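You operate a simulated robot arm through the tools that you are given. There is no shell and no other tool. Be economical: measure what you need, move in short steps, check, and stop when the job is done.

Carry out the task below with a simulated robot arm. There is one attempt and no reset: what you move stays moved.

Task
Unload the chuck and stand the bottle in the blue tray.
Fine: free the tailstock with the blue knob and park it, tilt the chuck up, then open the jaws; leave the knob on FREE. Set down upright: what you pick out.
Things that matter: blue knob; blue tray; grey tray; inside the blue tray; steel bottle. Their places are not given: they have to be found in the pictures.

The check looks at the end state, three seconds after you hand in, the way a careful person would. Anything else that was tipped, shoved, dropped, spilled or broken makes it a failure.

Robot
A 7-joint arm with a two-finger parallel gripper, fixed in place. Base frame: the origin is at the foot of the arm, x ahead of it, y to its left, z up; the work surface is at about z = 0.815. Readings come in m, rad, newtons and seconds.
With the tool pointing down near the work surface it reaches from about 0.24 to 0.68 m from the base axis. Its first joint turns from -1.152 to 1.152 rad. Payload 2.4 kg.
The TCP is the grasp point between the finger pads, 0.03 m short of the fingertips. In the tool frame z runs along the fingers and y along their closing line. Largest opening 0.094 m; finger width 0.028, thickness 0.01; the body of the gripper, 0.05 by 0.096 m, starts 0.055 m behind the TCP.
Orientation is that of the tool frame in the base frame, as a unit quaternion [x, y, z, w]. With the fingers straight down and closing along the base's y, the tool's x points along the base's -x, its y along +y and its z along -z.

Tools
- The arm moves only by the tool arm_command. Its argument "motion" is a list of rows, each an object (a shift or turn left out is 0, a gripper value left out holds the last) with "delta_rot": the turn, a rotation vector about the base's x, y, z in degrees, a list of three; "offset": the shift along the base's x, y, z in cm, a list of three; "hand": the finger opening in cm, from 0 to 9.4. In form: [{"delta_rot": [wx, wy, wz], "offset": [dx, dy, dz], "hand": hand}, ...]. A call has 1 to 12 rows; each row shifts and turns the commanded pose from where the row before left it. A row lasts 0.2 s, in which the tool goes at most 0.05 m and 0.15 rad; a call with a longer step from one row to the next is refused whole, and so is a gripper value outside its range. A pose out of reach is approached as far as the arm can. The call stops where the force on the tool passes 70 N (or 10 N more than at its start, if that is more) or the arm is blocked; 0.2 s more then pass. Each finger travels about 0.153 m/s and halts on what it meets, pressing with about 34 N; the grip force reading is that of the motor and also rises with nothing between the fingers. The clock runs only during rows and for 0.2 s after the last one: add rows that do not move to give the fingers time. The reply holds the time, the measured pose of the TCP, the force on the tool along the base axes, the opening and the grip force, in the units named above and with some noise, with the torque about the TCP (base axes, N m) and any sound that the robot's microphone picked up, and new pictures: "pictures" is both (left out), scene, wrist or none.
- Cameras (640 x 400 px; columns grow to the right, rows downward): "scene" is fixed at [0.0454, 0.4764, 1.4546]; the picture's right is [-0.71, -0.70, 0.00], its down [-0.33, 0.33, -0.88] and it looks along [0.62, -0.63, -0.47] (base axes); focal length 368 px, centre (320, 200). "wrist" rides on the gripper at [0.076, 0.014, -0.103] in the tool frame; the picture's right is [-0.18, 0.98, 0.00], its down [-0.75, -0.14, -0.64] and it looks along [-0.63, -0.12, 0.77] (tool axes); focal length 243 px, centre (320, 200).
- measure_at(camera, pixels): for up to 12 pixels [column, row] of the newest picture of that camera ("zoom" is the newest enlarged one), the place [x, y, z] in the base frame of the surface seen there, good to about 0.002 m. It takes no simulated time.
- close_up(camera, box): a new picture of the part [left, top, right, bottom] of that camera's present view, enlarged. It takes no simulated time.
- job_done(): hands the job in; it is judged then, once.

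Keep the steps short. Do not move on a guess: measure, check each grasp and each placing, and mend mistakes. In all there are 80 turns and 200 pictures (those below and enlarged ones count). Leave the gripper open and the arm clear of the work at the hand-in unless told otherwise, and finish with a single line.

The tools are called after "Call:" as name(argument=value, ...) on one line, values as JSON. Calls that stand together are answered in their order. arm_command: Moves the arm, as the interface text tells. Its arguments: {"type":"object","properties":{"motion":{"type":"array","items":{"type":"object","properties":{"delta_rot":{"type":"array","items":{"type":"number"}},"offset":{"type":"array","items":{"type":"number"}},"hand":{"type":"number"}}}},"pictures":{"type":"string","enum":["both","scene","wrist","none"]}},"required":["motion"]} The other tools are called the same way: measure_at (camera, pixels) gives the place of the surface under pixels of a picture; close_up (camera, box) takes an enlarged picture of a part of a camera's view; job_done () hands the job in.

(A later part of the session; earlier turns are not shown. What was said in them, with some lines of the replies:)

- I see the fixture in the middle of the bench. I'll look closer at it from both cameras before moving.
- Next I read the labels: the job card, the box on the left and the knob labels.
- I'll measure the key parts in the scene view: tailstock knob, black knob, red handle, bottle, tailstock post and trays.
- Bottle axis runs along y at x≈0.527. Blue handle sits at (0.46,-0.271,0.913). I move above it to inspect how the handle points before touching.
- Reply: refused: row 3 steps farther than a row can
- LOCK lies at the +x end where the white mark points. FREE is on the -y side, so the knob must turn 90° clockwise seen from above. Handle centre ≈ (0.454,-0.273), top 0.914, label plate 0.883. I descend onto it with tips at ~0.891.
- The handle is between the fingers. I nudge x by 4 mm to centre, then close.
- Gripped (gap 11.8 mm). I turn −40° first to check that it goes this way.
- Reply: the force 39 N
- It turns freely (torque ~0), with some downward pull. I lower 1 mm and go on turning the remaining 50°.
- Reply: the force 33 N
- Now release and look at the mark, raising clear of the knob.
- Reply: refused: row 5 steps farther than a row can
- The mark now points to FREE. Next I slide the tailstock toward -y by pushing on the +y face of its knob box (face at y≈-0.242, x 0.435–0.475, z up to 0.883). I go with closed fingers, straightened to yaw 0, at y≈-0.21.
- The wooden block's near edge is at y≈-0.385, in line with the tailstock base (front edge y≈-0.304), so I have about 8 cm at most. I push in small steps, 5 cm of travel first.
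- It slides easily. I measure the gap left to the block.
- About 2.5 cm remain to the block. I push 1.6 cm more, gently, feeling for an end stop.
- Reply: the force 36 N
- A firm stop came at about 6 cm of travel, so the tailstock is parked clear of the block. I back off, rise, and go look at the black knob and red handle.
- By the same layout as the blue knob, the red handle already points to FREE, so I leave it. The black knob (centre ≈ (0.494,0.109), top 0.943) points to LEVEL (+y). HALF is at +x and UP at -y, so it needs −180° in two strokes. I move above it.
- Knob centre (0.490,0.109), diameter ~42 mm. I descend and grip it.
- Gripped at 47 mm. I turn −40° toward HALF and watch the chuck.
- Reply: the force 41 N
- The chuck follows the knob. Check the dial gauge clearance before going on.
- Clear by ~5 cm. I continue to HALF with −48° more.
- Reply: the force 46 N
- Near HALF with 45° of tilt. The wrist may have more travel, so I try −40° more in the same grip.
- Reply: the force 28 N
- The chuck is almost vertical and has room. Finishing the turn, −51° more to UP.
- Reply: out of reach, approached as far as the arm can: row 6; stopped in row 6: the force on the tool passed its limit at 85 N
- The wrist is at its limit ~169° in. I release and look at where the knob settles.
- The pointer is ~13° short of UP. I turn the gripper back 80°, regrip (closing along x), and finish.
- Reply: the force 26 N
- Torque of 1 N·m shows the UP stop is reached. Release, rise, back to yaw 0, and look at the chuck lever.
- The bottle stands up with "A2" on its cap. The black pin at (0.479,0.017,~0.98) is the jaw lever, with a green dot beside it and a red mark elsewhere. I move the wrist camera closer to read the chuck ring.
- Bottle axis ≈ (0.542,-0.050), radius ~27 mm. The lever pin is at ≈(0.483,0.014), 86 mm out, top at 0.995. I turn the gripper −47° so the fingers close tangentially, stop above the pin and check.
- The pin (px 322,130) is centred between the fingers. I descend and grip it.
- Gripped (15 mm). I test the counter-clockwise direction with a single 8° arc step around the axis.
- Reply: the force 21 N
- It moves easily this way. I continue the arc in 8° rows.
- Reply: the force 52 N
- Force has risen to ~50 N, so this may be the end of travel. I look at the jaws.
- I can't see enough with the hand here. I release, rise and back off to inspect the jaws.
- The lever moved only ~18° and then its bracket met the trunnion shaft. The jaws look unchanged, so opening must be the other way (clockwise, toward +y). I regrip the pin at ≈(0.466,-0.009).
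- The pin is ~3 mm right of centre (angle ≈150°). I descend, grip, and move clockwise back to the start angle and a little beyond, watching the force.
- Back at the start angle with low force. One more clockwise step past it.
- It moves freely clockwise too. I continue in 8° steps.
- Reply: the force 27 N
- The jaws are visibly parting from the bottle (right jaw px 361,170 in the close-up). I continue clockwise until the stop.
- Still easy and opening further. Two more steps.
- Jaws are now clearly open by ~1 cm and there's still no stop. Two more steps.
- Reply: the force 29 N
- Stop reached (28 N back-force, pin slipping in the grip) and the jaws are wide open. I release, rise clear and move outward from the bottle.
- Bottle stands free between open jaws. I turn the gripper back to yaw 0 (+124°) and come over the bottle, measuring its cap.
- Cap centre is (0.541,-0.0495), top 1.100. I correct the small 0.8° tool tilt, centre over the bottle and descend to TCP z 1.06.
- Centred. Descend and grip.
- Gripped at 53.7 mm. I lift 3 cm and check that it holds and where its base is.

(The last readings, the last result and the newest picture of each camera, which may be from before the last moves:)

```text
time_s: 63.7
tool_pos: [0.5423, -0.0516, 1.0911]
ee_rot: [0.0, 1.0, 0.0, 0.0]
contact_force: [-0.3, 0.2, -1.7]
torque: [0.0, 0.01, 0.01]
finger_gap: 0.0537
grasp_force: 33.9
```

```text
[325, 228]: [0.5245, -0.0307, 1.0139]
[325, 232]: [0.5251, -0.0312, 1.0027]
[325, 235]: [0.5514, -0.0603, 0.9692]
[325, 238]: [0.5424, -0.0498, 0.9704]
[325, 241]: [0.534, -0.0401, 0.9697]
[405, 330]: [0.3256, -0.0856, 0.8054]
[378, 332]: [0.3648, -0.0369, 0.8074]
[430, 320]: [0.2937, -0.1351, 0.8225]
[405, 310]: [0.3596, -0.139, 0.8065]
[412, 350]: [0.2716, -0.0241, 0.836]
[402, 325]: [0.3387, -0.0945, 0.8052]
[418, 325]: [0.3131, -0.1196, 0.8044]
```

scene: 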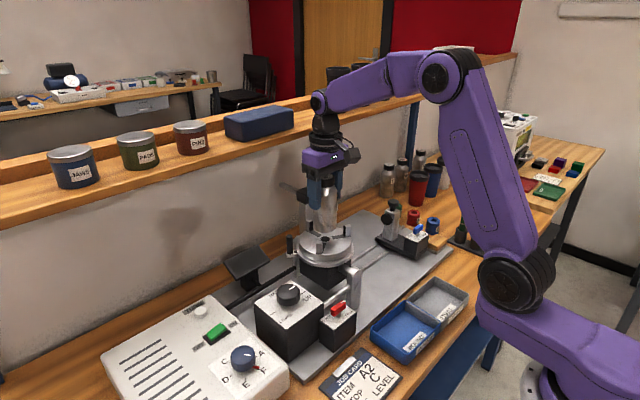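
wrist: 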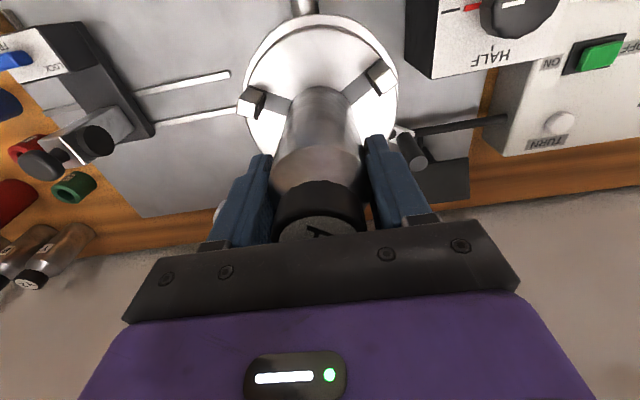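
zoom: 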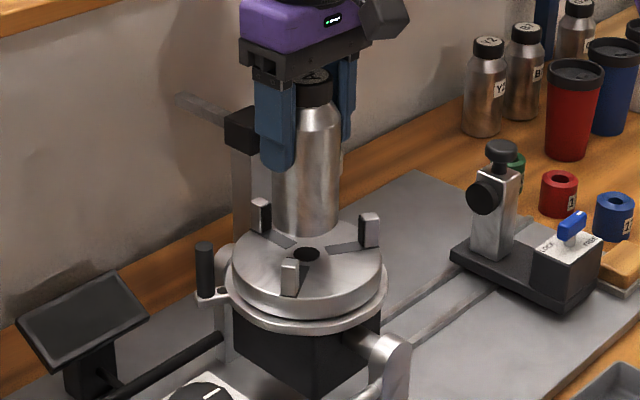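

The base is at z≈0.998 with TCP 1.091, so it sits 93 mm below the TCP. The blue tray interior spans x 0.275–0.37, y -0.137…-0.03, floor 0.805, so the target is (0.322,-0.085). I lift and carry it over.

Call:
arm_command(motion=[{"offset": [0, 0, 3]}, {"offset": [0, 0, 3]}, {"offset": [-2, 0, 0]}, {"offset": [-3, -0.5, 0]}, {"offset": [-3.5, -0.6, 0]}, {"offset": [-3.5, -0.6, 0]}, {"offset": [-3.5, -0.6, 0]}, {"offset": [-3.5, -0.6, 0]}, {"offset": [-2, -0.5, 0]}, {"offset": [-1, 0, 0]}, {}, {}], pictures="both")

```text
time_s: 66.3
tool_pos: [0.3211, -0.0831, 1.1518]
ee_rot: [0.001, 1.0, 0.002, 0.001]
contact_force: [-0.2, -0.7, -1.2]
torque: [0.02, -0.04, -0.01]
finger_gap: 0.0539
grasp_force: 33.8
```

scene: 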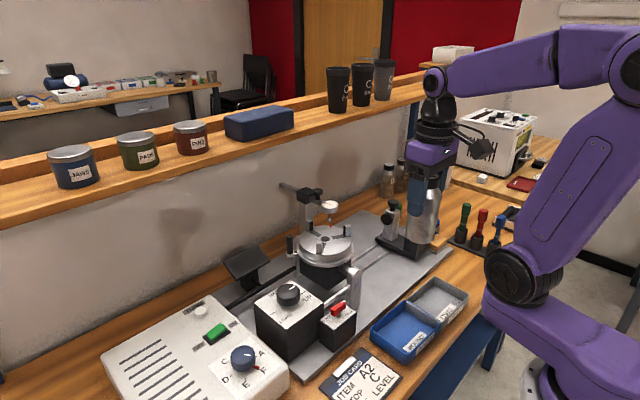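
wrist: 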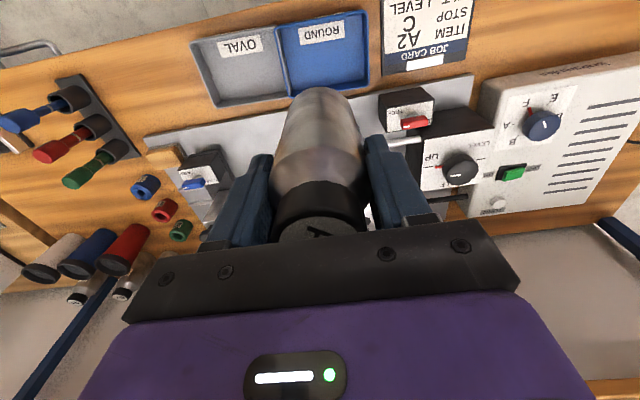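

I check the tray rim corners from the wrist view before lowering.

Call:
measure_at(camera="wrist", pixels=[[280, 28], [366, 13], [368, 84], [289, 92], [290, 88], [360, 79], [320, 60], [321, 32]])

```text
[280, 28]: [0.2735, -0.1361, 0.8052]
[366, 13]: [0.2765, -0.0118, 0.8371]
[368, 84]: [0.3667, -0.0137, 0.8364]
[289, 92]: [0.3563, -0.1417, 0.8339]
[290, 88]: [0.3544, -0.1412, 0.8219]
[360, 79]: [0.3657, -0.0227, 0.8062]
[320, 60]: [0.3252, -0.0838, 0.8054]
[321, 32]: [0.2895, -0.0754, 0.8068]
```

Interior x ≈0.27–0.37, y ≈-0.138…-0.017, so the bottle is well centred. I lower it to just above the floor.

Call:
arm_command(motion=[{"offset": [0, 0.3, -3]}, {"offset": [0, 0, -4]}, {"offset": [0, 0, -4]}, {"offset": [0, 0, -4]}, {"offset": [0, 0, -4]}, {"offset": [0, 0, -3]}, {"offset": [0, 0, -2]}, {}, {}], pictures="both")

Call:
close_up(camera="scene", box=[340, 240, 500, 380])

```text
time_s: 68.3
tool_pos: [0.3213, -0.0802, 0.9125]
ee_rot: [-0.001, 1.0, 0.001, 0.0]
contact_force: [0.2, -0.2, -1.5]
torque: [-0.02, -0.02, 0.0]
finger_gap: 0.0538
grasp_force: 34.0
```

scene: 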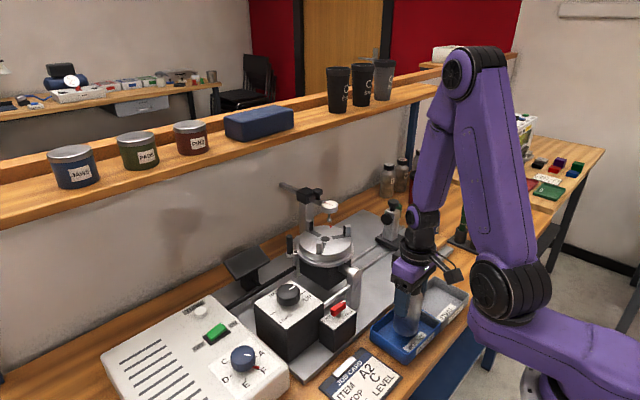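
wrist: 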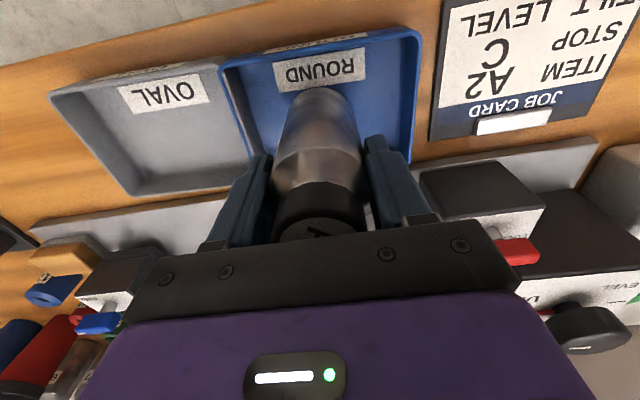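

```text
2.86 times, centred on (420, 310) of scene
```

zoom: 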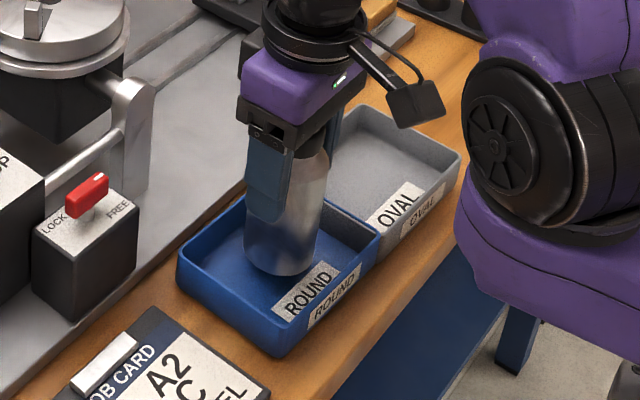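

Base is ~1.4 cm above the floor. I lower in small steps until contact.

Call:
arm_command(motion=[{"offset": [0, 0, -0.6]}, {"offset": [0, 0, -0.3]}, {"offset": [0, 0, -0.2]}, {}], pictures="none")

Call:
arm_command(motion=[{"offset": [0, 0, -0.2]}, {}], pictures="none")

```text
time_s: 69.3
tool_pos: [0.3202, -0.0809, 0.9013]
ee_rot: [-0.001, 1.0, 0.002, 0.001]
contact_force: [0.4, 0.4, -0.7]
torque: [0.03, -0.01, -0.01]
finger_gap: 0.0537
grasp_force: 34.3
```

```text
time_s: 69.9
tool_pos: [0.3215, -0.0812, 0.9002]
ee_rot: [0.0, 1.0, 0.0, 0.001]
contact_force: [0.1, -0.5, -1.8]
torque: [0.0, 0.03, 0.0]
finger_gap: 0.0535
grasp_force: 33.7
```

Call:
arm_command(motion=[{"offset": [0, 0, -0.15]}, {}], pictures="none")

Call:
arm_command(motion=[{"offset": [0, 0, -0.15]}, {}], pictures="scene")

```text
time_s: 70.5
tool_pos: [0.3217, -0.0821, 0.8973]
ee_rot: [0.0, 1.0, 0.001, 0.001]
contact_force: [-0.8, -0.9, -1.3]
torque: [0.01, 0.0, -0.02]
finger_gap: 0.0537
grasp_force: 33.9
```

```text
time_s: 71.1
tool_pos: [0.3211, -0.0812, 0.896]
ee_rot: [-0.001, 1.0, 0.002, 0.001]
contact_force: [-2.8, 0.5, 21.6]
torque: [-0.31, 0.32, -0.05]
finger_gap: 0.0537
grasp_force: 33.6
```

scene: 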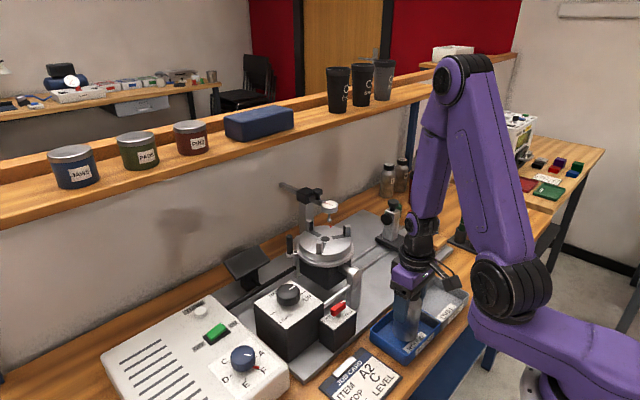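

Contact (21 N up). I ease off 0.5 mm, open gently, and rise straight up.

Call:
arm_command(motion=[{"offset": [0, 0, 0.05]}, {"hand": 6}, {"hand": 7.5}, {"hand": 9}, {}, {"offset": [0, 0, 2]}, {"offset": [0, 0, 4]}, {"offset": [0, 0, 4]}, {"offset": [0, 0, 4]}, {"offset": [0, 0, 4]}, {"offset": [0, 0, 4]}, {}], pictures="both")

Call:
close_up(camera="scene", box=[340, 240, 500, 380])

Call:
close_up(camera="scene", box=[230, 180, 460, 340])

```text
time_s: 73.7
tool_pos: [0.3215, -0.0811, 1.1187]
ee_rot: [0.0, 1.0, 0.001, 0.001]
contact_force: [-0.1, 0.0, -0.5]
torque: [-0.02, -0.02, -0.01]
finger_gap: 0.0902
grasp_force: 0.0
```

scene: 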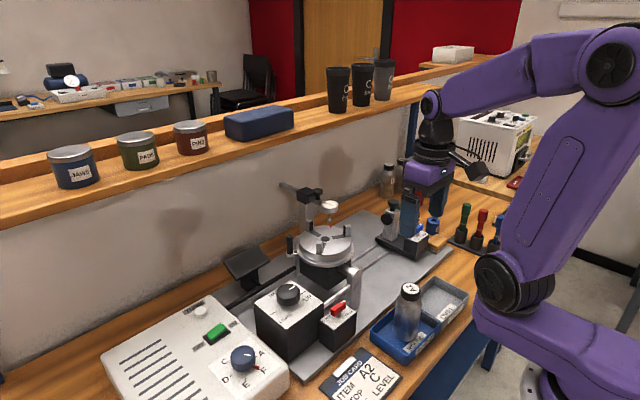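
wrist: 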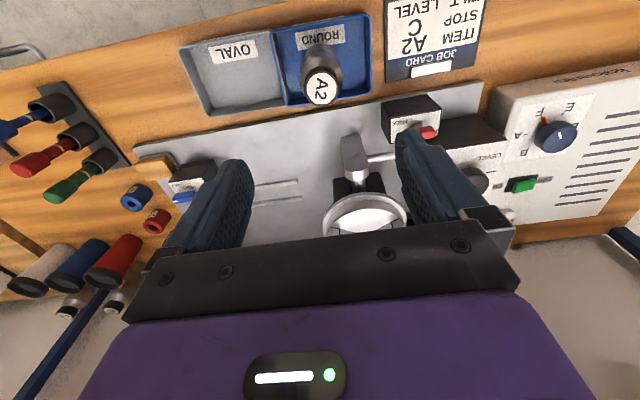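

```text
2.86 times, centred on (420, 310) of scene
```

zoom: 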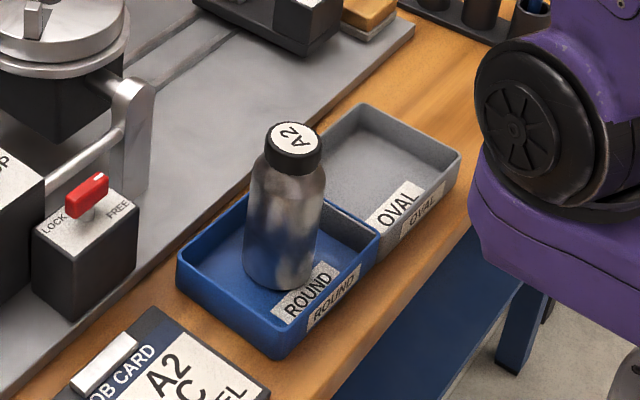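

```text
2.50 times, centred on (345, 260) of scene
```

zoom: 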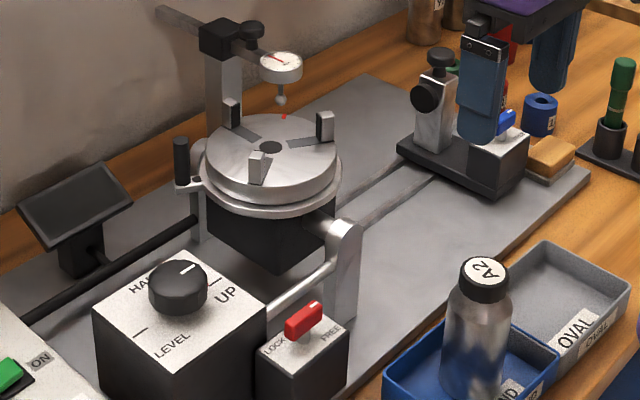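

The bottle stands upright in the blue tray. I retreat upward and check the tailstock, knob and wooden block once more.

Call:
arm_command(motion=[{"offset": [0, 4, 2]}, {"offset": [0, 4, 2]}, {"offset": [0, 4, 2]}, {"offset": [0, 4, 2]}, {}], pictures="scene")

Call:
close_up(camera="scene", box=[350, 190, 470, 290])

```text
time_s: 74.9
tool_pos: [0.3217, 0.0793, 1.1966]
ee_rot: [0.0, 1.0, 0.001, 0.001]
contact_force: [0.4, -0.6, 0.1]
torque: [0.01, 0.01, 0.01]
finger_gap: 0.0901
grasp_force: 0.2
```

scene: 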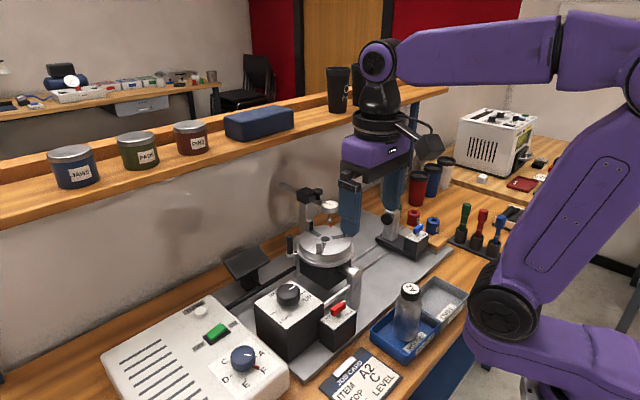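

```text
4.00 times, centred on (410, 240) of scene
```

zoom: 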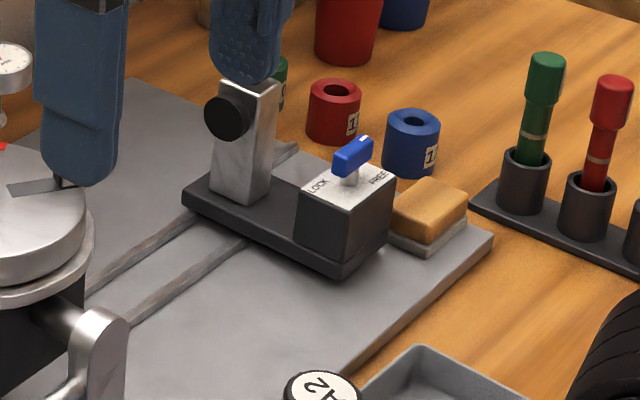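

The block hasn't moved: its corner is still at px ~(437,254). The blue knob is on FREE, the tailstock is parked, the chuck is up and open, the bottle stands in the blue tray, and the arm is clear with the gripper open.

Call:
job_done()

```text
The job is handed in.
```

The bottle (A2) is out of the chuck and standing upright in the blue tray; the tailstock is parked with its blue knob on FREE, the chuck is tilted up with its jaws open, and the job is handed in.
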